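You operate a simulated robot arm through the tools that you are given. There is no shell and no other tool. Be economical: measure what you need, move in short steps, check, and stop when the job is done.

You are at the controls of a simulated two-armed robot. One attempt, no reset.

## Task
Take the blue tea towel from the table top and lay it out flat on the top of the breakfast bar.

Only the result counts: the job must be done as asked and must still hold three seconds after the hand-in. Knocking over, shifting, dropping, spilling or breaking anything else fails it. Flat cloth is picked up by pressing the open fingertips on it (5 to 10 N) and closing them slowly along it; thin cloth reads only 2 to 8 mm in the jaws.

## Robot
Two 7-joint arms with two-finger parallel grippers on one trunk, on a base that drives. Base frame: it is fixed to the floor where the robot stands at the start and does not move with it; the origin is under the middle of the robot, x ahead of it, y to its left, z up; the surface under the hand at the start is at about z = 75. Readings come in cm, degrees, newtons and seconds.
The left shoulder is at the start at [10, 17.4, 110.7], the right one opposite. With the tool pointing down near the work surface each hand reaches from about 28 to 72 cm from the robot's upright axis, wherever it stands, measured 20 degrees to its own side. Places, roughly: top of the breakfast bar [30, 220, 90]. Payload 3.6 kg a hand.
Tool frame (each hand has its own): the origin (TCP) lies between the finger pads and is the grasp point; the fingertips stand 3 cm ahead of it; z points along the fingers, y is the line along which they close. The gripper opens to 11 cm. The fingers are 2 cm wide and 1 cm thick; the gripper's body (4.8 by 11.2 cm) begins 5.5 cm behind the TCP.
Orientation is told as [roll, pitch, yaw] about the base's x, y, z axes, in that order, counted from this pose: with the fingers straight down and closing along the base's y, the tool's x points along the base's -x, its y along +y and its z along -z.

## Interface
- The arms move only by the tool drive_tool. It takes "left_increments", "right_increments" or both (then of equal length, played together; a hand with none holds still); each is a list of rows, each a list of 7 numbers: the shift along the tool's x, y, z in cm, then the turn, a rotation vector about the tool's x, y, z in degrees, then the opening in per cent of the stroke, from 0 (shut) to 100 (fully open). In form: [[tx, ty, tz, ax, ay, az, gripper], ...]. A call has 1 to 10 rows; each row is the pose to reach, as a shift and turn from the pose commanded when the call began, along the tool's axes at that moment. Each row takes 0.2 s and may step no farther than 5 cm and 8.6 degrees from the row before; otherwise, or with a gripper value out of range, the whole call is refused. A pose out of reach is approached as far as the arm can. The call stops where the force on the tool passes 40 N (or 10 N more than at its start, if that is more) or the arm is blocked; 0.2 s more then pass. The fingers move at their own pace (about 15.3 cm/s each) and stop on an object; they squeeze with about 35 N. The grip force told is the motor's: it shows also when the fingers shut on nothing. Time passes only in rows, and 0.2 s behind the last, so rows that repeat a pose let the fingers close. It gives the time, the measured TCP pose, the force on the tool (base axes), the opening and the grip force at its end, in the units of the frame above (readings bear some noise), with the torque about the TCP (base axes, N m) and any sound that the robot's microphone picked up.
- Cameras (640 x 400 px; columns grow to the right, rows downward): "scene" is now at [17.6, 4.32, 126]; the picture's right is [0.58, -0.82, -0.00], its down [-0.63, -0.44, -0.64] and it looks along [0.52, 0.37, -0.77] (base axes); focal length 272 px, centre (320, 200). "left" rides on the left gripper at [7.3, -1.7, -10.3] in its tool frame; the picture's right is [0.23, 0.97, 0.00], its down [-0.76, 0.18, -0.62] and it looks along [-0.61, 0.14, 0.78] (tool axes); focal length 222 px, centre (320, 200). "right" rides on the right gripper at [7.2, 1.7, -10.3] in its tool frame; the picture's right is [-0.23, 0.97, 0.00], its down [-0.76, -0.18, -0.62] and it looks along [-0.61, -0.14, 0.78] (tool axes); focal length 222 px, centre (320, 200). There is no depth. A picture from a camera that has moved, and an enlarged one, comes with that camera's place and axes in the base frame and with its lens.
- snapshot(camera): a new picture of that camera. It takes no simulated time.
- slide_trunk(by): slides the trunk up (or, below 0, down) by that many cm; the arms and the scene camera ride with it, the base frame stays. It gives what a move gives, with no picture.
- drive_base(legs): drives the robot by 1 to 6 legs, each [ahead, left, turn to the left] in cm, cm and degrees, along the robot's own axes; the way and the turn of a leg run together, so that a leg with both is an arc; at most 150 cm and 180 degrees a leg. The arms and the cameras ride along, it lands a little off, and it stops where it bumps. It gives what a move gives.
- pan_tilt(pan, tilt): turns the head with the scene camera to pan (to the left, within 86 degrees either way) and tilt (down, from -29 to 69), counted from straight ahead of the robot. It gives what a move gives.
- close_up(camera, box): a new picture of the part [left, top, right, bottom] of that camera's present view, enlarged. It takes no simulated time.
- finish_job(): hands the job in; it is judged then, once.

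Work in short steps. Places have to be worked out from the pictures, the camera data and where the tool is seen: move nearer, look again, correct. Check each grasp and each placing, and mend what went wrong. You have 120 turns and 108 pictures in all, those below and enlarged ones among them. Open the grippers and draw the arms clear of the work before you hand the job in, unless the task says otherwise; then end with one line.

The tools are called after "Request:" as a command line: name --argument value ..., lists and objects as JSON in quotes. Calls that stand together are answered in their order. drive_tool: Moves the arms, as the interface text tells. Its arguments: {"type":"object","properties":{"left_increments":{"type":"array","items":{"type":"array","items":{"type":"number"}}},"right_increments":{"type":"array","items":{"type":"array","items":{"type":"number"}}}},"required":[]} The other tools are called the same way: slide_trunk (by) slides the trunk up or down; drive_base (legs) drives the base; pan_tilt (pan, tilt) turns the head that bears the scene camera; snapshot (camera) takes a picture; close_up (camera, box) takes an enlarged picture of a part of a camera's view; finish_job () hands the job in.

At the start:

```text
time_s: 0.0
left_eef_pos: [42.23, 38.26, 90.38]
left_orientation: [0.0, 0.0, 0.1]
left_ft_force: [0.0, -0.1, -0.7]
left_moment: [0.0, -0.01, 0.02]
left_grip_width: 10.99
left_grip_force: 0.1
right_eef_pos: [34.73, 2.84, 96.77]
right_orientation: [0.1, 0.2, -0.1]
right_ft_force: [-0.1, -0.3, 0.1]
right_moment: [-0.01, -0.03, -0.01]
right_grip_width: 11.02
right_grip_force: 0.0
trunk travel left (down, up): [-22.5, 53.8]
robot x, y, heading: [0.19, 0.11, 0.0]
head pan, tilt: [35.1, 50.4]
```

scene: 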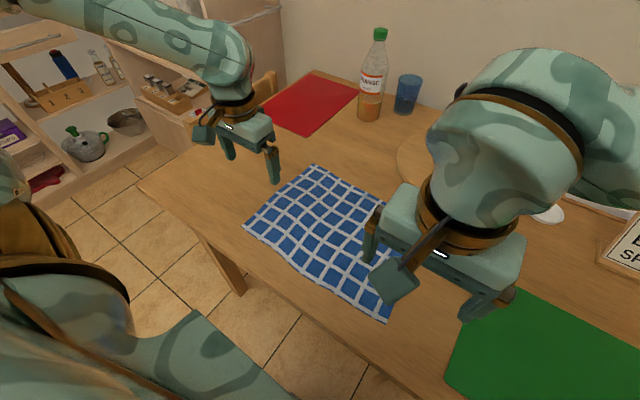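
right: 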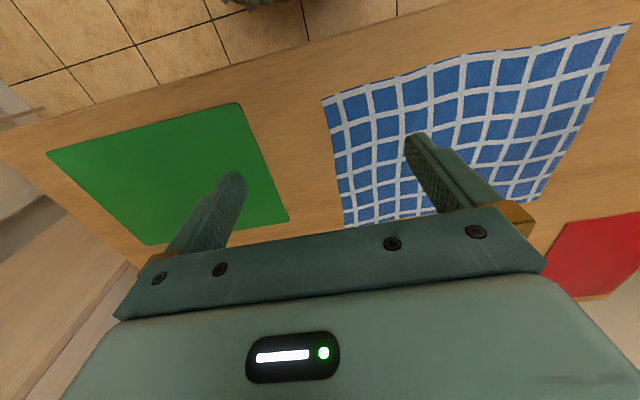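
left: 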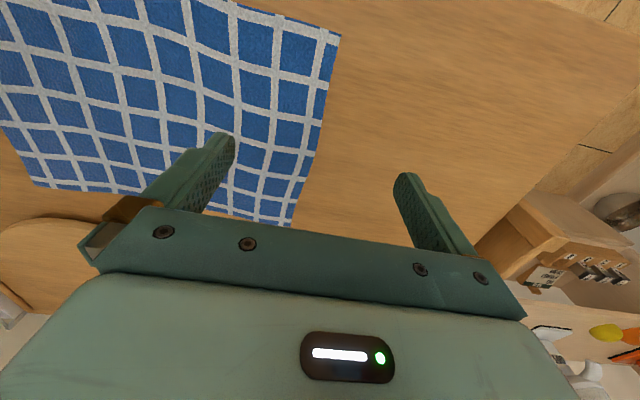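

I place the towel at about x 36–61, y 3–38 on the table (z≈75). Before I plan the grasp, I'll turn the head to the left to see the bar.

Request:
pan_tilt --pan 80 --tilt 20

Request:
snapshot --camera "scene"

```text
time_s: 1.1
left_eef_pos: [42.29, 38.22, 90.34]
left_orientation: [0.0, 0.1, 0.0]
left_ft_force: [0.3, 0.1, -0.4]
left_moment: [-0.02, -0.02, -0.02]
left_grip_width: 10.98
left_grip_force: 0.1
right_eef_pos: [34.78, 2.81, 96.8]
right_orientation: [0.1, 0.3, -0.1]
right_ft_force: [-0.7, 0.4, -0.1]
right_moment: [-0.02, -0.03, 0.02]
right_grip_width: 10.97
right_grip_force: 0.2
trunk travel left (down, up): [-22.5, 53.8]
robot x, y, heading: [0.15, 0.09, -0.0]
head pan, tilt: [80.0, 20.0]
```

```text
104 pictures are left
camera scene: at [12.95, 9.07, 130.6], right [0.98, -0.17, 0.0], down [-0.06, -0.34, -0.94], along [0.16, 0.93, -0.34], focal length 272 px, centre (320, 200)
```

scene: 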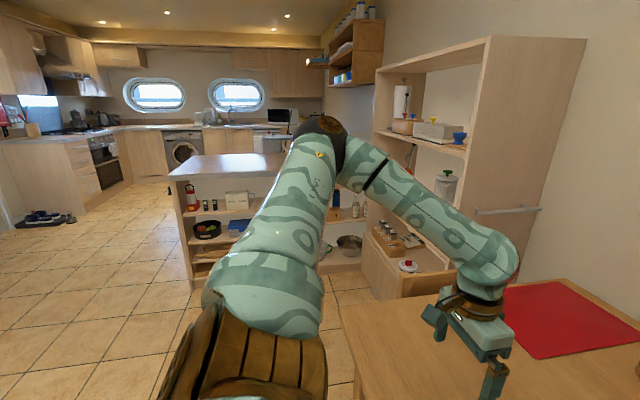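

The bar's front edge runs along x at y≈171, with its left end at x≈-46 and its far edge near y≈241. I plan to hold the towel by its two near corners, so I'm yawing the hands ±45° above them and turning the head back for a clear look.

Request:
drive_tool --left_increments '[[1, 0, 0, 0, 0, -8, 40], [2, 0, 0, 0, 0, -16, 40], [3, 0, 0, 0, 0, -24, 40], [4, 0, 0, 0, 0, -32, 40], [5, 0, 0, 0, 0, -39, 40], [5, 0, 0, 0, 0, -45, 40]]' --right_increments '[[0, 0, 1, 0, 0, 8, 40], [0, 0, 2, 0, 0, 16, 40], [0, 0, 3, 0, 0, 24, 40], [0, 0, 4, 0, 0, 32, 40], [0, 0, 5, 0, 0, 39, 40], [0, 0, 6, 0, 0, 45, 40]]'

Request:
pan_tilt --pan 30 --tilt 60

Request:
snapshot --camera "scene"

Request:
snapshot --camera "left"

Request:
snapshot --camera "right"

```text
time_s: 2.5
left_eef_pos: [37.2, 38.33, 90.38]
left_orientation: [0.0, 0.1, 45.2]
left_ft_force: [0.4, -0.1, -0.5]
left_moment: [0.01, 0.0, 0.02]
left_grip_width: 4.4
left_grip_force: 0.0
right_eef_pos: [34.68, 2.84, 90.95]
right_orientation: [0.1, 0.2, -45.1]
right_ft_force: [0.2, -0.6, 0.3]
right_moment: [-0.02, 0.02, 0.0]
right_grip_width: 4.42
right_grip_force: 0.1
trunk travel left (down, up): [-22.5, 53.8]
robot x, y, heading: [0.01, 0.38, 0.1]
head pan, tilt: [80.0, 20.0]
```

```text
time_s: 3.7
left_eef_pos: [37.24, 38.27, 90.38]
left_orientation: [0.0, 0.0, 45.0]
left_ft_force: [-0.8, -0.4, 0.3]
left_moment: [0.03, -0.02, 0.0]
left_grip_width: 4.41
left_grip_force: 0.1
right_eef_pos: [34.72, 2.76, 90.92]
right_orientation: [0.0, 0.2, -45.1]
right_ft_force: [0.6, 0.1, 0.8]
right_moment: [-0.01, 0.01, 0.02]
right_grip_width: 4.4
right_grip_force: 0.1
trunk travel left (down, up): [-22.5, 53.8]
robot x, y, heading: [-0.07, 0.17, 0.1]
head pan, tilt: [30.0, 60.0]
```

```text
103 pictures are left
camera scene: at [17.1, 3.24, 124.8], right [0.5, -0.87, 0.0], down [-0.75, -0.43, -0.5], along [0.43, 0.25, -0.87], focal length 272 px, centre (320, 200)
```

scene: 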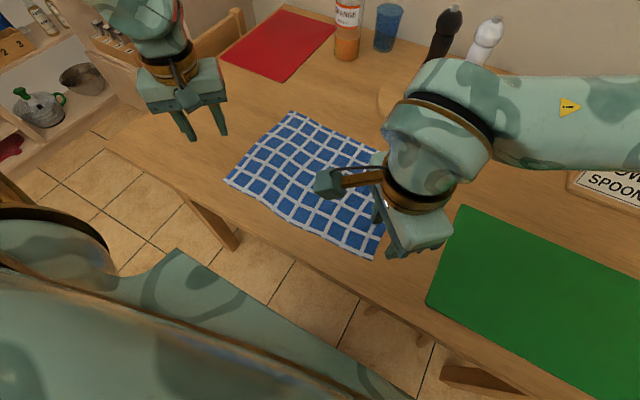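

```text
102 pictures are left
camera left: at [33.43, 32.05, 100.83], right [-0.85, 0.53, 0.0], down [0.41, 0.66, 0.62], along [0.33, 0.53, -0.78], focal length 222 px, centre (320, 200)
```

left: 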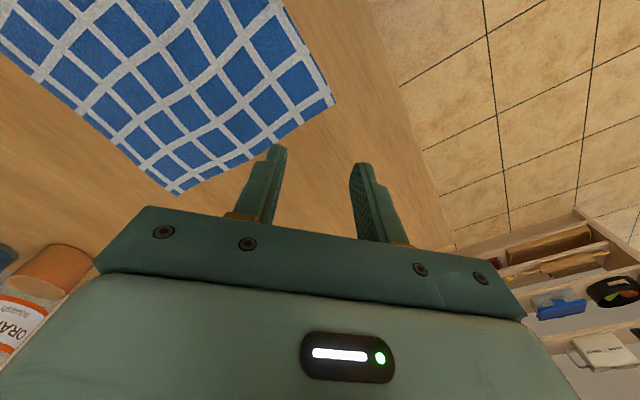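

```text
101 pictures are left
camera right: at [30.81, 9.13, 101.16], right [0.85, 0.53, 0.0], down [0.41, -0.67, 0.62], along [0.33, -0.53, -0.78], focal length 222 px, centre (320, 200)
```

right: 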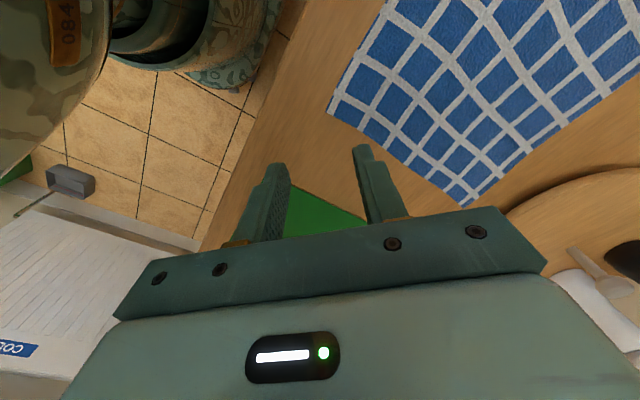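

The hand cameras put corner B at about (35.9, 38.9) and corner C at about (35.8, 3.0), which agrees with the scene view. I'll move down so the fingertips are about 2 cm above the cloth, straddling the corners diagonally.

Request:
drive_tool --left_increments '[[0.57, -0.57, 4, 0, 0, 0, 30], [0.57, -0.57, 7, 0, 0, 0, 30], [0.57, -0.57, 10.4, 0, 0, 0, 30]]' --right_increments '[[-0.64, 2.76, 3, 0, 0, 0, 30], [-0.64, 2.76, 7, 0, 0, 0, 30], [-0.64, 2.76, 10.9, 0, 0, 0, 30]]'

Request:
snapshot --camera "left"

Request:
snapshot --camera "right"

```text
time_s: 4.5
left_eef_pos: [37.31, 37.53, 79.74]
left_orientation: [0.0, 0.1, 45.1]
left_ft_force: [1.4, 0.6, -0.6]
left_moment: [-0.03, 0.0, -0.02]
left_grip_width: 3.31
left_grip_force: 0.1
right_eef_pos: [37.09, 4.43, 79.84]
right_orientation: [-0.1, 0.3, -45.0]
right_ft_force: [1.1, -0.5, -0.2]
right_moment: [0.0, 0.0, 0.0]
right_grip_width: 3.27
right_grip_force: 0.1
trunk travel left (down, up): [-22.5, 53.8]
robot x, y, heading: [-0.14, 0.27, -0.2]
head pan, tilt: [30.0, 60.0]
```

```text
100 pictures are left
camera left: at [33.59, 31.26, 90.27], right [-0.85, 0.53, 0.0], down [0.41, 0.67, 0.62], along [0.33, 0.53, -0.78], focal length 222 px, centre (320, 200)
```

left: 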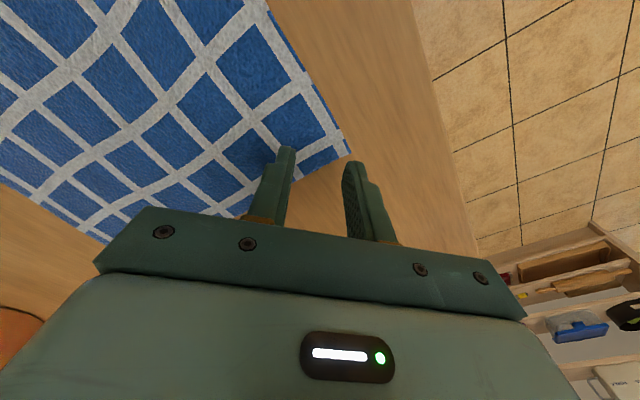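

```text
99 pictures are left
camera right: at [33.32, 10.67, 90.18], right [0.85, 0.53, 0.0], down [0.41, -0.67, 0.62], along [0.33, -0.53, -0.78], focal length 222 px, centre (320, 200)
```

right: 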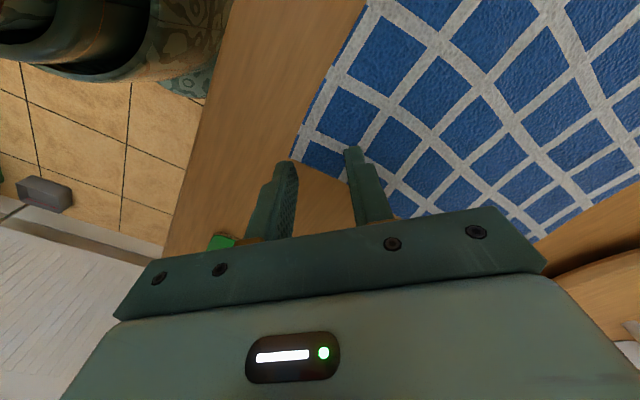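

The computed corner projections match both views, and each corner sits just inside its outer finger. Now I'll lower until there's light contact.

Request:
drive_tool --left_increments '[[0, 0, 1, 0, 0, 0, 30], [0, 0, 1.5, 0, 0, 0, 30]]' --right_increments '[[0, 0, 1, 0, 0, 0, 30], [0, 0, 1.6, 0, 0, 0, 30]]'

```text
time_s: 5.1
left_eef_pos: [37.22, 37.47, 78.44]
left_orientation: [0.0, 0.0, 45.0]
left_ft_force: [-0.5, 0.1, 0.4]
left_moment: [0.02, 0.02, 0.02]
left_grip_width: 3.31
left_grip_force: 0.0
right_eef_pos: [37.12, 4.31, 78.34]
right_orientation: [0.1, 0.2, -45.0]
right_ft_force: [-0.7, 0.5, 0.0]
right_moment: [0.01, 0.01, 0.01]
right_grip_width: 3.32
right_grip_force: 0.1
trunk travel left (down, up): [-22.5, 53.8]
robot x, y, heading: [0.41, 0.09, 0.1]
head pan, tilt: [30.0, 60.0]
```

No contact yet with the tips at about z=75.4. I'll go down another 0.3 cm.

Request:
drive_tool --left_increments '[[0, 0, 0.15, 0, 0, 0, 30], [0, 0, 0.3, 0, 0, 0, 30]]' --right_increments '[[0, 0, 0.15, 0, 0, 0, 30], [0, 0, 0.3, 0, 0, 0, 30]]'

```text
time_s: 5.7
left_eef_pos: [37.26, 37.48, 78.28]
left_orientation: [-0.1, -0.2, 45.0]
left_ft_force: [0.1, -0.1, 0.0]
left_moment: [0.0, -0.03, 0.01]
left_grip_width: 3.32
left_grip_force: 0.0
right_eef_pos: [37.06, 4.26, 78.16]
right_orientation: [0.0, 0.1, -45.1]
right_ft_force: [1.2, 0.2, 10.1]
right_moment: [-0.02, 0.0, 0.03]
right_grip_width: 3.31
right_grip_force: 0.1
trunk travel left (down, up): [-22.5, 53.8]
robot x, y, heading: [0.16, -0.1, -0.1]
head pan, tilt: [30.0, 60.0]
```

The right hand has contact at 10 N. The left needs slightly more.

Request:
drive_tool --left_increments '[[0, 0, 0.12, 0, 0, 0, 30], [0, 0, 0.2, 0, 0, 0, 30]]'

```text
time_s: 6.3
left_eef_pos: [37.38, 37.41, 78.12]
left_orientation: [-0.1, -0.2, 45.1]
left_ft_force: [0.6, 3.2, 20.3]
left_moment: [0.03, 0.07, -0.02]
left_grip_width: 3.3
left_grip_force: 0.1
right_eef_pos: [36.91, 4.38, 78.16]
right_orientation: [0.1, 0.1, -45.1]
right_ft_force: [2.6, 1.4, 9.7]
right_moment: [-0.01, -0.04, -0.02]
right_grip_width: 3.26
right_grip_force: 0.2
trunk travel left (down, up): [-22.5, 53.8]
robot x, y, heading: [-0.01, 0.19, 0.2]
head pan, tilt: [30.0, 60.0]
```

The left reads 20 N, so I'll back it off by about 0.07 cm and then close both hands slowly.

Request:
drive_tool --left_increments '[[0, 0, -0.08, 0, 0, 0, 30], [0, 0, -0.08, 0, 0, 0, 26], [0, 0, -0.08, 0, 0, 0, 22], [0, 0, -0.08, 0, 0, 0, 18], [0, 0, -0.08, 0, 0, 0, 14], [0, 0, -0.08, 0, 0, 0, 10], [0, 0, -0.08, 0, 0, 0, 6], [0, 0, -0.08, 0, 0, 0, 3], [0, 0, -0.08, 0, 0, 0, 0], [0, 0, -0.08, 0, 0, 0, 0]]' --right_increments '[[0, 0, 0, 0, 0, 0, 30], [0, 0, 0, 0, 0, 0, 26], [0, 0, 0, 0, 0, 0, 22], [0, 0, 0, 0, 0, 0, 18], [0, 0, 0, 0, 0, 0, 14], [0, 0, 0, 0, 0, 0, 10], [0, 0, 0, 0, 0, 0, 6], [0, 0, 0, 0, 0, 0, 3], [0, 0, 0, 0, 0, 0, 0], [0, 0, 0, 0, 0, 0, 0]]'

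Request:
snapshot --camera "left"

Request:
snapshot --camera "right"

```text
time_s: 8.5
left_eef_pos: [37.22, 37.31, 78.23]
left_orientation: [-0.2, -0.1, 44.9]
left_ft_force: [-0.3, -6.7, 12.0]
left_moment: [-0.26, -0.02, 0.03]
left_grip_width: 0.21
left_grip_force: 34.6
right_eef_pos: [36.97, 4.32, 78.06]
right_orientation: [0.1, 0.0, -45.1]
right_ft_force: [-0.3, 6.2, 16.0]
right_moment: [0.21, 0.01, 0.02]
right_grip_width: 0.21
right_grip_force: 34.8
trunk travel left (down, up): [-22.5, 53.8]
robot x, y, heading: [0.28, 0.25, 0.1]
head pan, tilt: [30.0, 60.0]
```

```text
98 pictures are left
camera left: at [33.35, 31.15, 88.6], right [-0.85, 0.53, 0.0], down [0.41, 0.66, 0.62], along [0.33, 0.53, -0.78], focal length 222 px, centre (320, 200)
```

left: 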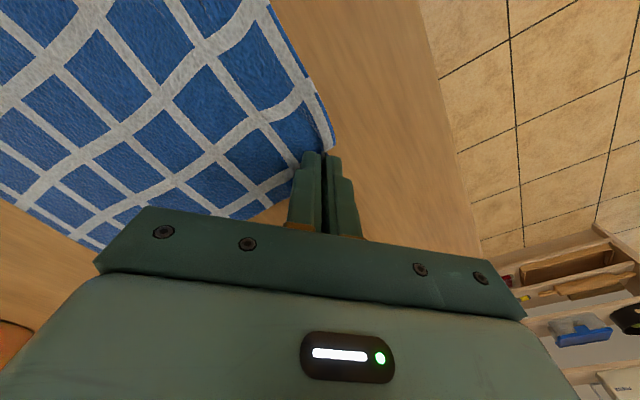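

```text
97 pictures are left
camera right: at [33.06, 10.58, 88.43], right [0.85, 0.53, 0.0], down [0.41, -0.67, 0.62], along [0.33, -0.53, -0.78], focal length 222 px, centre (320, 200)
```

right: 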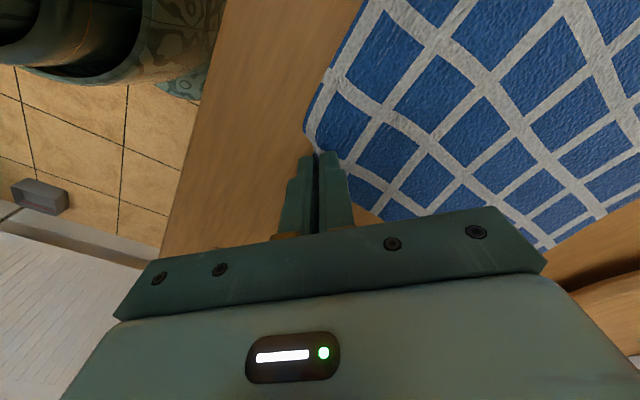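

Both jaws read 2.1 mm, so they've probably pinched cloth. I'll lift 5 cm and check.

Request:
drive_tool --left_increments '[[0, 0, -1, 0, 0, 0, 0], [0, 0, -2, 0, 0, 0, 0], [0, 0, -3.5, 0, 0, 0, 0], [0, 0, -5, 0, 0, 0, 0]]' --right_increments '[[0, 0, -1, 0, 0, 0, 0], [0, 0, -2, 0, 0, 0, 0], [0, 0, -3.5, 0, 0, 0, 0], [0, 0, -5, 0, 0, 0, 0]]'

Request:
snapshot --camera "left"

Request:
snapshot --camera "right"

```text
time_s: 9.5
left_eef_pos: [37.29, 37.54, 83.02]
left_orientation: [0.0, -0.1, 45.1]
left_ft_force: [0.0, -6.6, 0.0]
left_moment: [-0.21, 0.0, 0.04]
left_grip_width: 0.19
left_grip_force: 35.0
right_eef_pos: [37.04, 4.29, 83.01]
right_orientation: [-0.1, 0.1, -45.2]
right_ft_force: [-0.6, 5.9, 0.9]
right_moment: [0.19, 0.01, -0.01]
right_grip_width: 0.21
right_grip_force: 34.6
trunk travel left (down, up): [-22.5, 53.8]
robot x, y, heading: [-0.07, 0.18, -0.1]
head pan, tilt: [30.0, 60.0]
```

```text
96 pictures are left
camera left: at [33.48, 31.23, 93.51], right [-0.85, 0.53, 0.0], down [0.41, 0.66, 0.62], along [0.33, 0.53, -0.78], focal length 222 px, centre (320, 200)
```

left: 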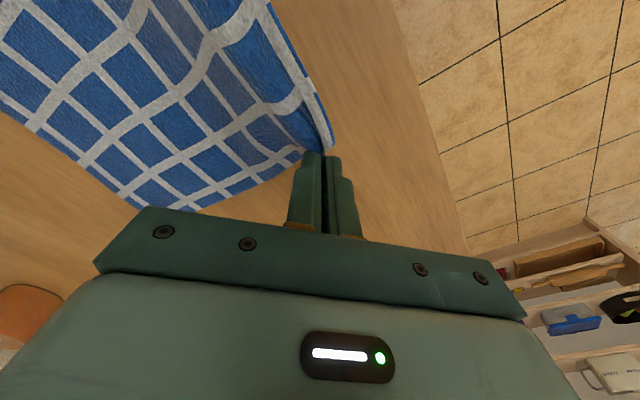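

```text
95 pictures are left
camera right: at [33.15, 10.61, 93.35], right [0.85, 0.53, 0.0], down [0.41, -0.67, 0.62], along [0.33, -0.53, -0.78], focal length 222 px, centre (320, 200)
```

right: 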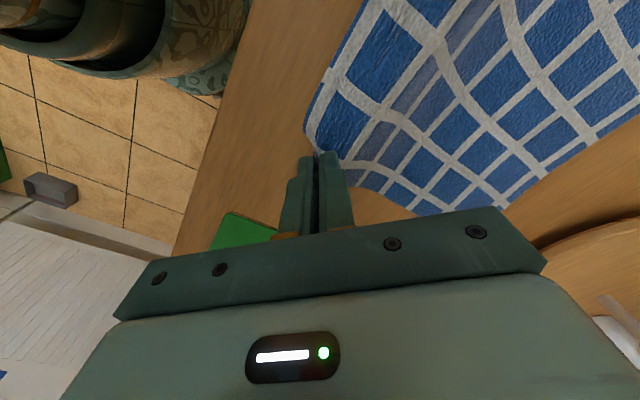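

Both corners are held. The cloth is taut at about 6 N, so I'll bring the hands together by 0.3 cm each, lift a bit, and then raise the trunk.

Request:
drive_tool --left_increments '[[0.21, -0.21, -1, 0, 0, 0, 0], [0.21, -0.21, -3, 0, 0, 0, 0], [0.21, -0.21, -5, 0, 0, 0, 0]]' --right_increments '[[0.21, 0.21, -1, 0, 0, 0, 0], [0.21, 0.21, -3, 0, 0, 0, 0], [0.21, 0.21, -5, 0, 0, 0, 0]]'

Request:
slide_trunk --by 36

Request:
snapshot --camera "scene"

```text
time_s: 10.3
left_eef_pos: [37.24, 37.11, 88.04]
left_orientation: [-0.1, 0.1, 45.0]
left_ft_force: [-0.2, -2.0, 0.3]
left_moment: [-0.03, 0.02, -0.04]
left_grip_width: 0.18
left_grip_force: 34.4
right_eef_pos: [37.02, 4.62, 88.16]
right_orientation: [0.0, 0.1, -45.1]
right_ft_force: [-0.6, 1.3, -1.0]
right_moment: [0.04, 0.0, 0.01]
right_grip_width: 0.25
right_grip_force: 35.0
trunk travel left (down, up): [-22.5, 53.8]
robot x, y, heading: [0.09, -0.25, 0.0]
head pan, tilt: [30.0, 60.0]
```

```text
time_s: 13.8
left_eef_pos: [37.36, 37.11, 124.01]
left_orientation: [0.0, -0.1, 45.1]
left_ft_force: [0.5, -2.6, -0.6]
left_moment: [-0.08, 0.01, 0.01]
left_grip_width: 0.18
left_grip_force: 35.3
right_eef_pos: [37.15, 4.63, 123.94]
right_orientation: [-0.2, 0.1, -45.1]
right_ft_force: [0.5, 1.1, 0.9]
right_moment: [0.06, -0.01, -0.02]
right_grip_width: 0.22
right_grip_force: 35.3
trunk travel left (down, up): [-58.5, 17.8]
robot x, y, heading: [-0.19, -0.05, -0.2]
head pan, tilt: [30.0, 60.0]
```

```text
94 pictures are left
camera scene: at [7.18, 3.25, 161.25], right [0.5, -0.87, 0.0], down [-0.75, -0.43, -0.5], along [0.43, 0.25, -0.87], focal length 272 px, centre (320, 200)
```

scene: 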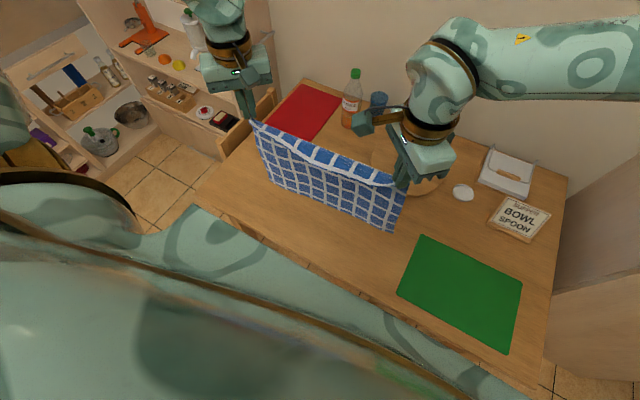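

The towel hangs cleanly from both corners. I'll back away from the table 40 cm and look left toward the bar.

Request:
drive_base --legs '[[-40, 0, 0]]'

Request:
pan_tilt --pan 75 --tilt 30

Request:
snapshot --camera "scene"

```text
time_s: 16.3
left_eef_pos: [-2.87, 37.2, 124.04]
left_orientation: [0.0, 0.0, 45.1]
left_ft_force: [0.4, -1.7, -0.1]
left_moment: [-0.1, 0.01, 0.02]
left_grip_width: 0.18
left_grip_force: 34.8
right_eef_pos: [-3.11, 4.6, 123.9]
right_orientation: [-0.2, 0.2, -45.1]
right_ft_force: [0.1, 1.5, 0.1]
right_moment: [0.05, -0.02, 0.0]
right_grip_width: 0.24
right_grip_force: 35.0
trunk travel left (down, up): [-58.5, 17.8]
robot x, y, heading: [-39.79, -0.0, 0.0]
head pan, tilt: [30.0, 60.0]
```

```text
time_s: 17.4
left_eef_pos: [-2.91, 37.22, 124.1]
left_orientation: [-0.1, 0.0, 45.1]
left_ft_force: [-0.7, -1.6, 0.2]
left_moment: [-0.06, 0.01, 0.0]
left_grip_width: 0.21
left_grip_force: 35.1
right_eef_pos: [-3.21, 4.73, 124.02]
right_orientation: [-0.1, 0.2, -45.1]
right_ft_force: [0.4, 1.7, 0.1]
right_moment: [0.05, 0.02, 0.0]
right_grip_width: 0.23
right_grip_force: 34.9
trunk travel left (down, up): [-58.5, 17.8]
robot x, y, heading: [-40.3, -0.1, -0.0]
head pan, tilt: [75.0, 30.0]
```

```text
93 pictures are left
camera scene: at [-36.5, 8.64, 165.47], right [0.97, -0.26, 0.0], down [-0.13, -0.48, -0.87], along [0.22, 0.84, -0.5], focal length 272 px, centre (320, 200)
```

scene: 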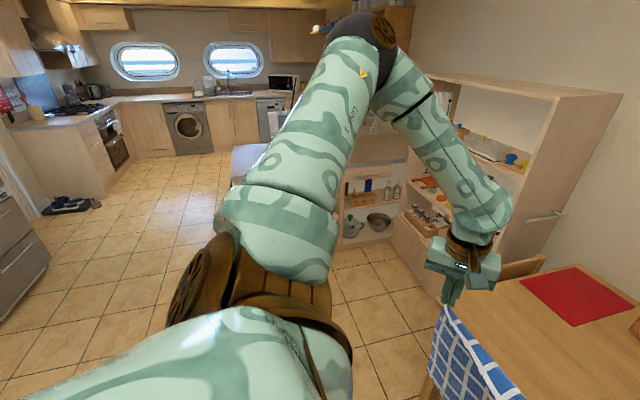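

The floor is clear. I'll turn left 90° and go ahead about 50 cm, then look at the bar top.

Request:
drive_base --legs '[[0, 0, 90], [45, 0, 0]]'

Request:
pan_tilt --pan 0 --tilt 35

Request:
snapshot --camera "scene"

```text
time_s: 24.0
left_eef_pos: [-77.95, 81.78, 124.05]
left_orientation: [0.0, 0.0, 135.5]
left_ft_force: [1.9, 1.0, -1.0]
left_moment: [0.01, -0.07, -0.04]
left_grip_width: 0.2
left_grip_force: 35.0
right_eef_pos: [-45.38, 81.93, 124.08]
right_orientation: [0.1, 0.1, 45.2]
right_ft_force: [-2.9, 0.7, -0.1]
right_moment: [0.0, 0.09, -0.05]
right_grip_width: 0.22
right_grip_force: 35.0
trunk travel left (down, up): [-58.5, 17.8]
robot x, y, heading: [-40.69, 44.74, 90.6]
head pan, tilt: [75.0, 30.0]
```

```text
time_s: 25.4
left_eef_pos: [-77.96, 81.89, 124.02]
left_orientation: [0.0, -0.1, 135.5]
left_ft_force: [2.2, -0.4, -0.3]
left_moment: [0.0, -0.07, -0.05]
left_grip_width: 0.2
left_grip_force: 35.1
right_eef_pos: [-45.41, 81.94, 124.16]
right_orientation: [0.1, 0.2, 45.3]
right_ft_force: [-3.2, -0.6, -1.0]
right_moment: [-0.01, 0.08, -0.03]
right_grip_width: 0.24
right_grip_force: 35.1
trunk travel left (down, up): [-58.5, 17.8]
robot x, y, heading: [-40.51, 44.98, 90.2]
head pan, tilt: [0.0, 35.0]
```

```text
92 pictures are left
camera scene: at [-40.66, 55.0, 164.69], right [1.0, 0.01, 0.0], down [0.0, -0.57, -0.82], along [-0.01, 0.82, -0.57], focal length 272 px, centre (320, 200)
```

scene: 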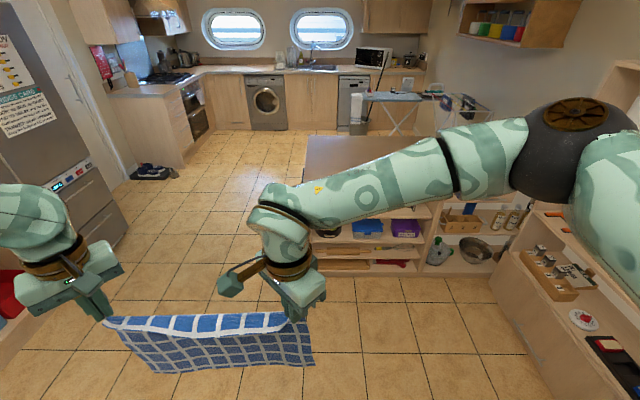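

The bar's left end is at x≈-47 and the near bar shelves are open. I'll go 50 cm ahead, then 50 cm right so the towel lines up over the bar, and look again.

Request:
drive_base --legs '[[45, 0, 0], [0, -50, 0]]'

Request:
pan_tilt --pan 10 --tilt 30

Request:
snapshot --camera "scene"

```text
time_s: 30.7
left_eef_pos: [-28.62, 127.75, 124.05]
left_orientation: [0.0, 0.0, 135.5]
left_ft_force: [1.9, 0.2, 0.2]
left_moment: [-0.05, -0.03, -0.05]
left_grip_width: 0.19
left_grip_force: 35.0
right_eef_pos: [3.87, 127.83, 124.13]
right_orientation: [-0.1, 0.1, 45.4]
right_ft_force: [-1.6, -0.3, 0.1]
right_moment: [-0.01, 0.07, -0.04]
right_grip_width: 0.26
right_grip_force: 35.3
trunk travel left (down, up): [-58.5, 17.8]
robot x, y, heading: [8.74, 90.86, 90.3]
head pan, tilt: [0.0, 35.0]
```

```text
time_s: 31.4
left_eef_pos: [-28.6, 127.77, 124.1]
left_orientation: [0.0, 0.1, 135.6]
left_ft_force: [1.3, -0.3, -1.0]
left_moment: [0.03, -0.08, -0.06]
left_grip_width: 0.18
left_grip_force: 34.5
right_eef_pos: [4.02, 127.82, 124.16]
right_orientation: [0.0, 0.2, 45.4]
right_ft_force: [-1.3, -0.8, 0.2]
right_moment: [0.04, 0.03, -0.04]
right_grip_width: 0.24
right_grip_force: 35.1
trunk travel left (down, up): [-58.5, 17.8]
robot x, y, heading: [8.76, 90.83, 90.4]
head pan, tilt: [10.0, 30.0]
```

```text
91 pictures are left
camera scene: at [7.2, 101.02, 165.47], right [0.98, 0.18, 0.0], down [0.09, -0.49, -0.87], along [-0.16, 0.85, -0.5], focal length 272 px, centre (320, 200)
```

scene: 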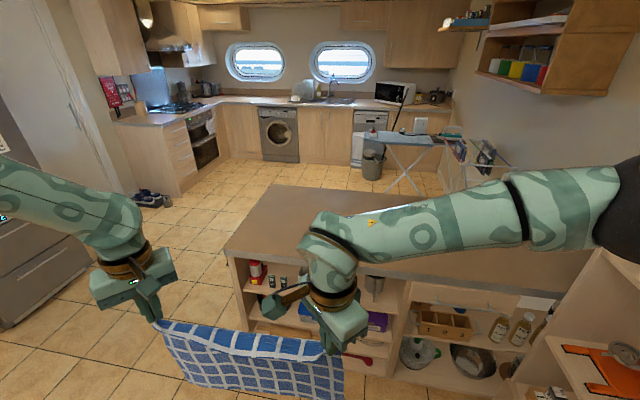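

The bar top spans about y 177–243 from x≈-49, and looks clear. The hands are off-centre to the left, so I'll shift both 16 cm right to get more forward reach.

Request:
drive_tool --left_increments '[[1.41, -1.41, 0, 0, 0, 0, 0], [2.83, -2.83, 0, 0, 0, 0, 0], [4.24, -4.24, 0, 0, 0, 0, 0], [5.66, -5.66, 0, 0, 0, 0, 0], [7.07, -7.07, 0, 0, 0, 0, 0], [8.48, -8.48, 0, 0, 0, 0, 0], [9.9, -9.9, 0, 0, 0, 0, 0], [11.3, -11.3, 0, 0, 0, 0, 0]]' --right_increments '[[-1.41, -1.41, 0, 0, 0, 0, 0], [-2.83, -2.83, 0, 0, 0, 0, 0], [-4.24, -4.24, 0, 0, 0, 0, 0], [-5.66, -5.66, 0, 0, 0, 0, 0], [-7.07, -7.07, 0, 0, 0, 0, 0], [-8.48, -8.48, 0, 0, 0, 0, 0], [-9.9, -9.9, 0, 0, 0, 0, 0], [-11.3, -11.3, 0, 0, 0, 0, 0]]'

Request:
drive_base --legs '[[30, 0, 0]]'

Request:
snapshot --camera "scene"

```text
time_s: 33.2
left_eef_pos: [-12.46, 128.0, 124.16]
left_orientation: [0.0, -0.1, 135.5]
left_ft_force: [1.9, -0.4, -0.3]
left_moment: [0.03, -0.05, -0.04]
left_grip_width: 0.19
left_grip_force: 34.7
right_eef_pos: [20.14, 127.89, 124.06]
right_orientation: [0.1, 0.2, 45.4]
right_ft_force: [-1.5, 0.6, 0.3]
right_moment: [-0.02, 0.06, -0.08]
right_grip_width: 0.23
right_grip_force: 34.9
trunk travel left (down, up): [-58.5, 17.8]
robot x, y, heading: [9.14, 91.19, 90.5]
head pan, tilt: [10.0, 30.0]
```

```text
time_s: 35.3
left_eef_pos: [-13.0, 157.97, 124.1]
left_orientation: [0.0, -0.1, 135.7]
left_ft_force: [1.4, 0.2, 0.0]
left_moment: [0.04, -0.08, -0.04]
left_grip_width: 0.18
left_grip_force: 35.2
right_eef_pos: [19.46, 157.89, 124.05]
right_orientation: [0.0, 0.2, 45.6]
right_ft_force: [-2.4, -1.4, -0.1]
right_moment: [0.01, 0.04, -0.06]
right_grip_width: 0.23
right_grip_force: 34.7
trunk travel left (down, up): [-58.5, 17.8]
robot x, y, heading: [8.45, 121.24, 91.1]
head pan, tilt: [10.0, 30.0]
```

```text
90 pictures are left
camera scene: at [6.84, 131.06, 165.47], right [0.98, 0.18, 0.0], down [0.09, -0.49, -0.87], along [-0.16, 0.85, -0.5], focal length 272 px, centre (320, 200)
```

scene: 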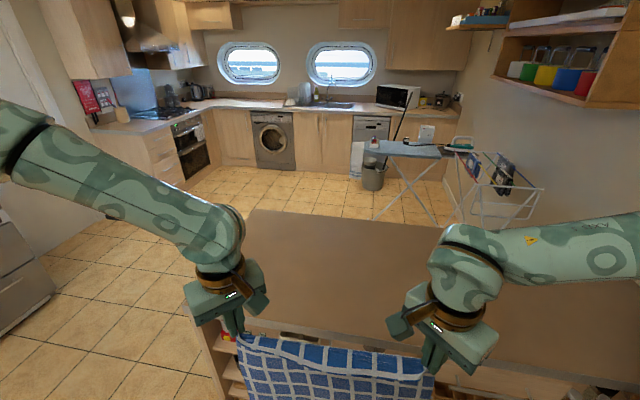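

The bar top is empty and its front edge is at about y≈178. I'll raise 4 cm for clearance and drive 22 cm nearer.

Request:
slide_trunk --by 4

Request:
drive_base --legs '[[22, 0, 0]]'

Request:
pan_tilt --pan 0 --tilt 50

Request:
snapshot --camera "scene"

```text
time_s: 36.1
left_eef_pos: [-12.97, 158.05, 127.98]
left_orientation: [0.0, 0.0, 135.7]
left_ft_force: [1.7, -1.2, -0.2]
left_moment: [0.0, -0.05, -0.05]
left_grip_width: 0.18
left_grip_force: 34.9
right_eef_pos: [19.46, 157.95, 127.96]
right_orientation: [-0.1, 0.2, 45.5]
right_ft_force: [-1.2, -0.1, 0.5]
right_moment: [0.0, 0.06, -0.05]
right_grip_width: 0.23
right_grip_force: 35.0
trunk travel left (down, up): [-62.5, 13.8]
robot x, y, heading: [8.6, 120.93, 90.6]
head pan, tilt: [10.0, 30.0]
```

```text
time_s: 37.8
left_eef_pos: [-13.19, 180.03, 127.96]
left_orientation: [0.0, 0.0, 135.6]
left_ft_force: [2.2, -0.2, 0.2]
left_moment: [0.0, -0.06, -0.05]
left_grip_width: 0.2
left_grip_force: 34.9
right_eef_pos: [19.4, 179.72, 127.97]
right_orientation: [-0.1, 0.2, 45.4]
right_ft_force: [-1.9, 0.0, -0.4]
right_moment: [0.01, 0.07, -0.03]
right_grip_width: 0.22
right_grip_force: 34.4
trunk travel left (down, up): [-62.5, 13.8]
robot x, y, heading: [8.58, 142.64, 90.3]
head pan, tilt: [10.0, 30.0]
```

```text
time_s: 38.6
left_eef_pos: [-13.07, 180.03, 128.0]
left_orientation: [0.0, 0.1, 135.6]
left_ft_force: [2.2, 0.3, 0.9]
left_moment: [0.01, -0.08, -0.01]
left_grip_width: 0.19
left_grip_force: 35.1
right_eef_pos: [19.44, 179.92, 128.05]
right_orientation: [-0.1, 0.1, 45.3]
right_ft_force: [-2.2, -0.1, 0.5]
right_moment: [-0.01, 0.05, -0.08]
right_grip_width: 0.23
right_grip_force: 35.1
trunk travel left (down, up): [-62.5, 13.8]
robot x, y, heading: [8.42, 142.72, 90.4]
head pan, tilt: [0.0, 50.0]
```

```text
89 pictures are left
camera scene: at [8.21, 151.69, 166.53], right [1.0, 0.01, 0.0], down [0.01, -0.77, -0.64], along [-0.01, 0.64, -0.77], focal length 272 px, centre (320, 200)
```

scene: 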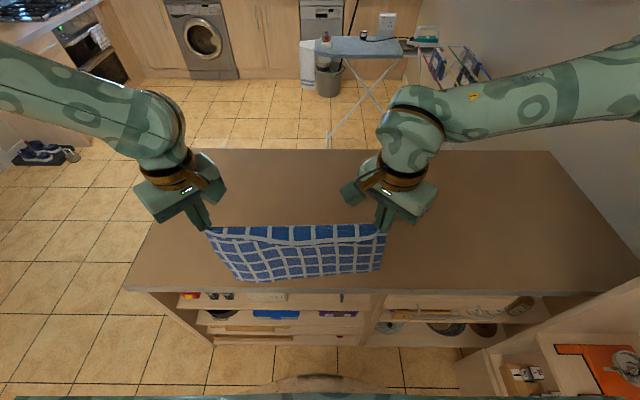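

The bar top runs from about y 181 to 243. I'll drive 8 cm closer, then extend the hands about 26 cm ahead and slightly up.

Request:
drive_base --legs '[[8, 0, 0]]'

Request:
drive_tool --left_increments '[[-2, -2, -1, 0, 0, 0, 0], [-4, -4, -2, 0, 0, 0, 0], [-6, -6, -3, 0, 0, 0, 0], [-8, -8, -4, 0, 0, 0, 0], [-10, -10, -5, 0, 0, 0, 0], [-12, -12, -6, 0, 0, 0, 0], [-14, -14, -7, 0, 0, 0, 0], [-16, -16, -8, 0, 0, 0, 0], [-18, -18, -8, 0, 0, 0, 0]]' --right_increments '[[-2, 2, -1, 0, 0, 0, 0], [-4, 4, -2, 0, 0, 0, 0], [-6, 6, -3, 0, 0, 0, 0], [-8, 8, -4, 0, 0, 0, 0], [-10, 10, -5, 0, 0, 0, 0], [-12, 12, -6, 0, 0, 0, 0], [-14, 14, -7, 0, 0, 0, 0], [-16, 16, -8, 0, 0, 0, 0], [-18, 18, -8, 0, 0, 0, 0]]'

Request:
snapshot --camera "scene"

```text
time_s: 39.7
left_eef_pos: [-13.11, 187.49, 128.19]
left_orientation: [-0.1, -0.1, 135.6]
left_ft_force: [2.3, 0.0, 0.2]
left_moment: [0.04, -0.03, 0.0]
left_grip_width: 0.21
left_grip_force: 35.4
right_eef_pos: [19.33, 187.57, 128.04]
right_orientation: [0.2, 0.0, 45.5]
right_ft_force: [-1.8, -0.3, 0.7]
right_moment: [0.01, 0.06, -0.04]
right_grip_width: 0.21
right_grip_force: 35.1
trunk travel left (down, up): [-62.5, 13.8]
robot x, y, heading: [8.13, 150.75, 90.5]
head pan, tilt: [0.0, 50.0]
```

```text
time_s: 41.5
left_eef_pos: [-16.36, 203.4, 136.96]
left_orientation: [-1.1, 0.7, 135.5]
left_ft_force: [21.3, 4.3, -1.0]
left_moment: [0.13, -0.65, 0.04]
left_grip_width: 0.19
left_grip_force: 34.7
left hand out of reach, approached as far as the arm can: row 5, 6, 7, 8, 9
right_eef_pos: [17.85, 209.61, 135.73]
right_orientation: [0.0, 1.2, 46.3]
right_ft_force: [-22.1, -4.0, 0.9]
right_moment: [-0.14, 0.7, -0.02]
right_grip_width: 0.25
right_grip_force: 35.4
right hand out of reach, approached as far as the arm can: row 9
trunk travel left (down, up): [-62.5, 13.8]
robot x, y, heading: [8.25, 150.68, 90.6]
head pan, tilt: [0.0, 50.0]
stopped in row 9 (left hand): the force on the tool passed its limit at 42 N (the readings are from after the stop); the commanded pose is now the measured one
```

```text
88 pictures are left
camera scene: at [7.96, 159.73, 166.52], right [1.0, 0.01, 0.0], down [0.01, -0.77, -0.64], along [-0.01, 0.64, -0.77], focal length 272 px, centre (320, 200)
```

scene: 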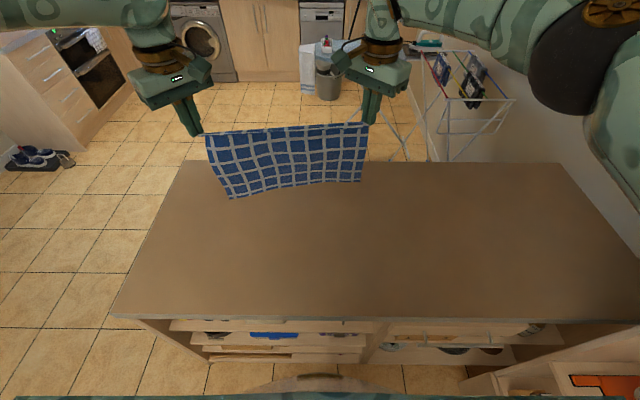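

The hands reach less at this height and skewed apart, pulling the cloth to about 22 N. I'll bring the right hand level with the left and lower both, since reach is longer lower down.

Request:
drive_tool --left_increments '[[0, 0, 1, 0, 0, 0, 0], [0, 0, 2.5, 0, 0, 0, 0], [0, 0, 4, 0, 0, 0, 0], [0, 0, 6, 0, 0, 0, 0], [0, 0, 8, 0, 0, 0, 0]]' --right_increments '[[2, -1, 0.5, 0, 0, 0, 0], [4, -2, 1.5, 0, 0, 0, 0], [5.66, -3.1, 2.8, 0, 0, 0, 0], [5.66, -3.1, 4.8, 0, 0, 0, 0], [5.66, -3.1, 6.8, 0, 0, 0, 0]]'

Request:
snapshot --camera "scene"

```text
time_s: 42.7
left_eef_pos: [-17.53, 201.6, 129.86]
left_orientation: [-0.9, 0.4, 135.6]
left_ft_force: [12.6, 0.6, -0.4]
left_moment: [0.01, -0.39, -0.01]
left_grip_width: 0.19
left_grip_force: 35.0
left hand out of reach, approached as far as the arm can: row 2, 3, 4, 5
right_eef_pos: [16.58, 203.39, 128.97]
right_orientation: [-0.1, 0.8, 46.1]
right_ft_force: [-12.0, -0.6, 0.1]
right_moment: [-0.05, 0.4, -0.03]
right_grip_width: 0.25
right_grip_force: 35.5
trunk travel left (down, up): [-62.5, 13.8]
robot x, y, heading: [8.32, 151.08, 90.5]
head pan, tilt: [0.0, 50.0]
```

```text
87 pictures are left
camera scene: at [8.1, 159.7, 166.52], right [1.0, 0.01, 0.0], down [0.01, -0.77, -0.64], along [-0.01, 0.64, -0.77], focal length 272 px, centre (320, 200)
```

scene: 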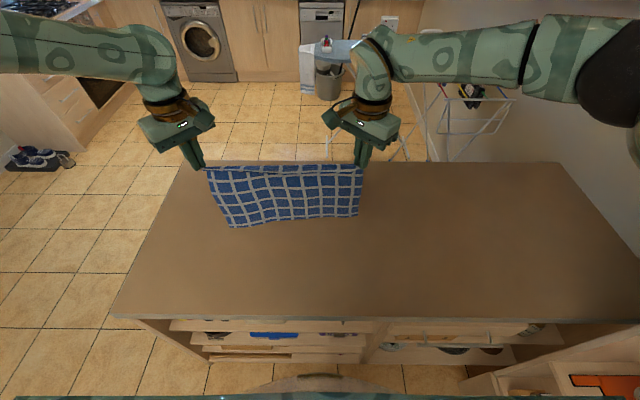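

The left arm is still at its limit, so I'll retract both hands 3 cm and go lower, to where the bottom hem is a few cm above the bar. Then I'll test tilting the fingers forward to gain reach.

Request:
drive_tool --left_increments '[[0.7, 0.7, 1, 0, 0, 0, 0], [1.4, 1.4, 2, 0, 0, 0, 0], [2.1, 2.1, 3.5, 0, 0, 0, 0], [2.1, 2.1, 5, 0, 0, 0, 0]]' --right_increments '[[0.7, -0.7, 1, 0, 0, 0, 0], [1.4, -1.4, 2, 0, 0, 0, 0], [2.1, -2.1, 3.5, 0, 0, 0, 0], [2.1, -2.1, 5, 0, 0, 0, 0]]'

```text
time_s: 43.7
left_eef_pos: [-17.47, 198.51, 125.02]
left_orientation: [-0.8, 0.4, 135.7]
left_ft_force: [12.1, 0.2, -0.9]
left_moment: [0.02, -0.38, 0.03]
left_grip_width: 0.18
left_grip_force: 34.8
right_eef_pos: [16.5, 200.25, 123.92]
right_orientation: [-0.1, 0.8, 46.1]
right_ft_force: [-12.2, -0.7, 0.3]
right_moment: [-0.06, 0.38, -0.01]
right_grip_width: 0.24
right_grip_force: 34.8
trunk travel left (down, up): [-62.5, 13.8]
robot x, y, heading: [8.47, 150.54, 90.4]
head pan, tilt: [0.0, 50.0]
```

I'll even out the hands to relax the cloth, then tilt both grippers 30° so the fingers point forward and down.

Request:
drive_tool --left_increments '[[-0.3, -1.0, 0.5, 0, 0, 0, 0], [-0.3, -2.1, 1, 0, 0, 0, 0], [-0.3, -2.1, 1, 5.25, -5.3, 0, 0], [-0.3, -2.1, 1, 10.5, -10.6, 0, 0], [-0.3, -2.1, 1, 15.75, -15.9, 0, 0], [-0.3, -2.1, 1, 21, -21.2, 0, 0]]' --right_increments '[[0, 0, 0, 0, 0, 0, 0], [0, 0, 0, 0, 0, 0, 0], [0, 0, 0, -5.25, -5.3, 0, 0], [0, 0, 0, -10.5, -10.6, 0, 0], [0, 0, 0, -15.75, -15.9, 0, 0], [0, 0, 0, -21, -21.2, 0, 0]]'

Request:
snapshot --camera "scene"

```text
time_s: 45.1
left_eef_pos: [-16.14, 200.3, 124.05]
left_orientation: [-22.8, -20.3, 139.9]
left_ft_force: [0.3, -0.2, -0.2]
left_moment: [-0.01, 0.0, 0.01]
left_grip_width: 0.18
left_grip_force: 35.0
left hand out of reach, approached as far as the arm can: row 1, 2, 3
right_eef_pos: [16.61, 200.2, 123.91]
right_orientation: [21.9, -19.9, 42.0]
right_ft_force: [-0.5, -0.3, 0.3]
right_moment: [-0.07, 0.03, 0.0]
right_grip_width: 0.24
right_grip_force: 34.6
trunk travel left (down, up): [-62.5, 13.8]
robot x, y, heading: [8.21, 150.66, 90.7]
head pan, tilt: [0.0, 50.0]
```

```text
86 pictures are left
camera scene: at [8.13, 159.55, 166.53], right [1.0, 0.01, 0.0], down [0.01, -0.77, -0.64], along [-0.01, 0.64, -0.77], focal length 272 px, centre (320, 200)
```

scene: 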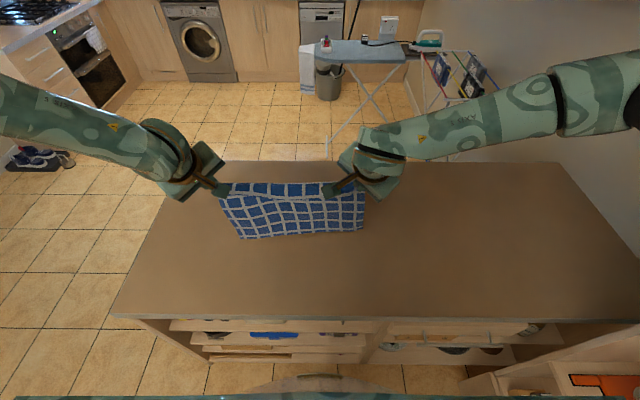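

The tilt worked (fingers now 30° forward) and the tension is gone. I'll extend both hands 14 cm forward.

Request:
drive_tool --left_increments '[[-1.23, -1.21, 1, 0, 0, 0, 0], [-2.46, -2.42, 2, 0, 0, 0, 0], [-3.69, -3.63, 3, 0, 0, 0, 0], [-4.92, -4.84, 4, 0, 0, 0, 0], [-6.15, -6.05, 5, 0, 0, 0, 0], [-7.38, -7.26, 6, 0, 0, 0, 0], [-8.61, -8.47, 7, 0, 0, 0, 0]]' --right_increments '[[-1.23, 1.21, 1, 0, 0, 0, 0], [-2.46, 2.42, 2, 0, 0, 0, 0], [-3.69, 3.63, 3, 0, 0, 0, 0], [-4.92, 4.84, 4, 0, 0, 0, 0], [-6.15, 6.05, 5, 0, 0, 0, 0], [-7.38, 7.26, 6, 0, 0, 0, 0], [-8.61, 8.47, 7, 0, 0, 0, 0]]'

Request:
snapshot --camera "scene"

```text
time_s: 46.7
left_eef_pos: [-18.92, 209.19, 127.93]
left_orientation: [-23.0, -19.9, 139.8]
left_ft_force: [37.5, 6.3, -4.7]
left_moment: [0.11, -1.07, -0.39]
left_grip_width: 0.18
left_grip_force: 35.1
left hand out of reach, approached as far as the arm can: row 2, 3, 4, 5, 6, 7
right_eef_pos: [16.05, 214.23, 123.69]
right_orientation: [21.9, -19.5, 42.6]
right_ft_force: [-38.6, -6.0, 4.2]
right_moment: [-0.13, 1.08, 0.54]
right_grip_width: 0.25
right_grip_force: 34.6
trunk travel left (down, up): [-62.5, 13.8]
robot x, y, heading: [8.0, 150.64, 90.7]
head pan, tilt: [0.0, 50.0]
```

```text
85 pictures are left
camera scene: at [8.09, 159.74, 166.52], right [1.0, 0.01, 0.0], down [0.01, -0.77, -0.64], along [-0.01, 0.64, -0.77], focal length 272 px, centre (320, 200)
```

scene: 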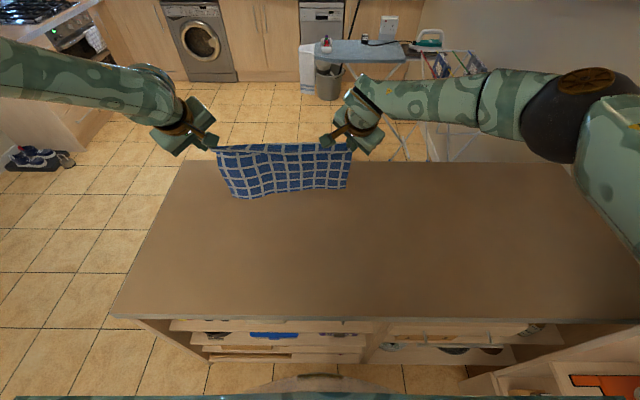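

The left arm tops out at y≈209, which is nearly enough. I'll shift both hands right about 6 cm so the left works more inward, relax the cloth and even them out at y≈210, z≈122.

Request:
drive_tool --left_increments '[[1.41, -0.82, 1.14, 0, 0, 0, 0], [2.82, -1.65, 2.28, 0, 0, 0, 0], [4.23, -2.47, 3.42, 0, 0, 0, 0], [5.64, -3.3, 4.56, 0, 0, 0, 0], [7.05, -4.12, 5.7, 0, 0, 0, 0]]' --right_increments '[[-0.13, -1.45, -0.07, 0, 0, 0, 0], [-0.25, -2.89, -0.15, 0, 0, 0, 0], [-0.38, -4.34, -0.22, 0, 0, 0, 0], [-0.5, -5.78, -0.3, 0, 0, 0, 0], [-0.63, -7.23, -0.37, 0, 0, 0, 0]]'

Request:
snapshot --camera "scene"

```text
time_s: 47.4
left_eef_pos: [-16.31, 207.1, 127.37]
left_orientation: [-23.8, -19.4, 139.7]
left_ft_force: [22.6, 3.4, -2.8]
left_moment: [0.1, -0.61, -0.16]
left_grip_width: 0.2
left_grip_force: 35.1
left hand out of reach, approached as far as the arm can: row 1, 2, 3
right_eef_pos: [17.95, 211.84, 123.04]
right_orientation: [22.5, -19.2, 43.1]
right_ft_force: [-22.2, -3.5, 2.4]
right_moment: [-0.13, 0.69, 0.32]
right_grip_width: 0.23
right_grip_force: 34.7
trunk travel left (down, up): [-62.5, 13.8]
robot x, y, heading: [7.9, 150.97, 90.5]
head pan, tilt: [0.0, 50.0]
stopped in row 3 (left hand): the force on the tool passed its limit at 50 N (the readings are from after the stop); the commanded pose is now the measured one
```

```text
84 pictures are left
camera scene: at [8.19, 159.61, 166.53], right [1.0, 0.01, 0.0], down [0.01, -0.77, -0.64], along [-0.01, 0.64, -0.77], focal length 272 px, centre (320, 200)
```

scene: 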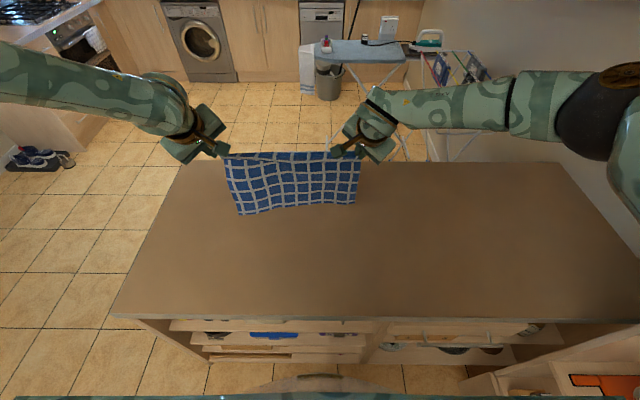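

I'll ease the tension by bringing the right hand back level with the left and lowering the left.

Request:
drive_tool --left_increments '[[0, 0, 0, 0, 0, 0, 0], [0.6, 0.4, 1.2, 0, 0, 0, 0], [1.1, 0.8, 2.3, 0, 0, 0, 0], [1.63, 1.19, 3.46, 0, 0, 0, 0], [1.63, 1.19, 3.46, 0, 0, 0, 0]]' --right_increments '[[1.25, -0.58, -0.75, 0, 0, 0, 0], [2.5, -1.16, -1.5, 0, 0, 0, 0], [3.75, -1.74, -2.25, 0, 0, 0, 0], [3.75, -1.74, -2.25, 0, 0, 0, 0], [3.75, -1.74, -2.25, 0, 0, 0, 0]]'

```text
time_s: 48.6
left_eef_pos: [-17.54, 205.61, 124.97]
left_orientation: [-23.4, -19.8, 139.8]
left_ft_force: [20.6, 1.6, -0.8]
left_moment: [0.01, -0.59, -0.28]
left_grip_width: 0.18
left_grip_force: 34.9
left hand out of reach, approached as far as the arm can: row 2, 3, 4, 5
right_eef_pos: [17.15, 207.42, 122.95]
right_orientation: [22.3, -19.7, 42.7]
right_ft_force: [-21.7, -1.5, 0.8]
right_moment: [-0.04, 0.58, 0.24]
right_grip_width: 0.23
right_grip_force: 35.1
trunk travel left (down, up): [-62.5, 13.8]
robot x, y, heading: [8.17, 150.78, 90.5]
head pan, tilt: [0.0, 50.0]
```

The left hand seems limited by a joint (wrist yaw), not by distance. I'll rotate the left hand 24° clockwise toward straight ahead while easing it inward.

Request:
drive_tool --left_increments '[[0.3, -0.3, 0, 2.83, 2.8, 6.9, 0], [0.6, -0.6, 0, 5.67, 5.6, 13.8, 0], [0.9, -0.9, 0, 8.5, 8.4, 20.8, 0], [0.9, -0.9, 0, 8.5, 8.4, 20.8, 0]]'

Request:
snapshot --camera "scene"

```text
time_s: 49.6
left_eef_pos: [-16.5, 205.54, 124.91]
left_orientation: [-23.7, -20.3, 116.0]
left_ft_force: [3.4, 1.2, 0.2]
left_moment: [0.0, -0.08, 0.03]
left_grip_width: 0.18
left_grip_force: 35.1
right_eef_pos: [17.33, 207.64, 122.94]
right_orientation: [22.3, -19.6, 42.6]
right_ft_force: [-2.9, -0.7, -0.7]
right_moment: [-0.03, 0.07, -0.01]
right_grip_width: 0.21
right_grip_force: 34.7
trunk travel left (down, up): [-62.5, 13.8]
robot x, y, heading: [7.91, 150.87, 90.6]
head pan, tilt: [0.0, 50.0]
```

```text
83 pictures are left
camera scene: at [8.15, 159.65, 166.53], right [1.0, 0.01, 0.0], down [0.01, -0.77, -0.64], along [-0.01, 0.64, -0.77], focal length 272 px, centre (320, 200)
```

scene: 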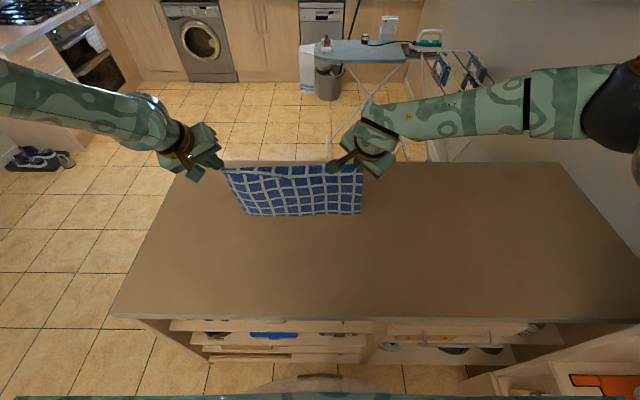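

The tension is relieved. Now I'll try to bring both hands to y≈211 with the left's new yaw.

Request:
drive_tool --left_increments '[[-1.3, -0.25, 1.4, 0, 0, 0, 0], [-2.6, -0.5, 2.8, 0, 0, 0, 0], [-3.95, -0.76, 4.24, 0, 0, 0, 0], [-3.95, -0.76, 4.24, 0, 0, 0, 0]]' --right_increments '[[-0.7, 0.7, 0.57, 0, 0, 0, 0], [-1.4, 1.4, 1.13, 0, 0, 0, 0], [-2.09, 2.06, 1.7, 0, 0, 0, 0], [-2.09, 2.06, 1.7, 0, 0, 0, 0]]'

```text
time_s: 50.6
left_eef_pos: [-17.76, 207.96, 125.74]
left_orientation: [-23.9, -20.4, 115.9]
left_ft_force: [15.5, 1.8, -1.6]
left_moment: [0.02, -0.42, -0.06]
left_grip_width: 0.18
left_grip_force: 35.1
left hand out of reach, approached as far as the arm can: row 1, 2, 3, 4
right_eef_pos: [16.97, 210.85, 122.95]
right_orientation: [22.3, -19.4, 42.8]
right_ft_force: [-15.4, -1.8, 1.9]
right_moment: [-0.07, 0.45, 0.2]
right_grip_width: 0.24
right_grip_force: 34.9
trunk travel left (down, up): [-62.5, 13.8]
robot x, y, heading: [8.31, 150.65, 90.5]
head pan, tilt: [0.0, 50.0]
```

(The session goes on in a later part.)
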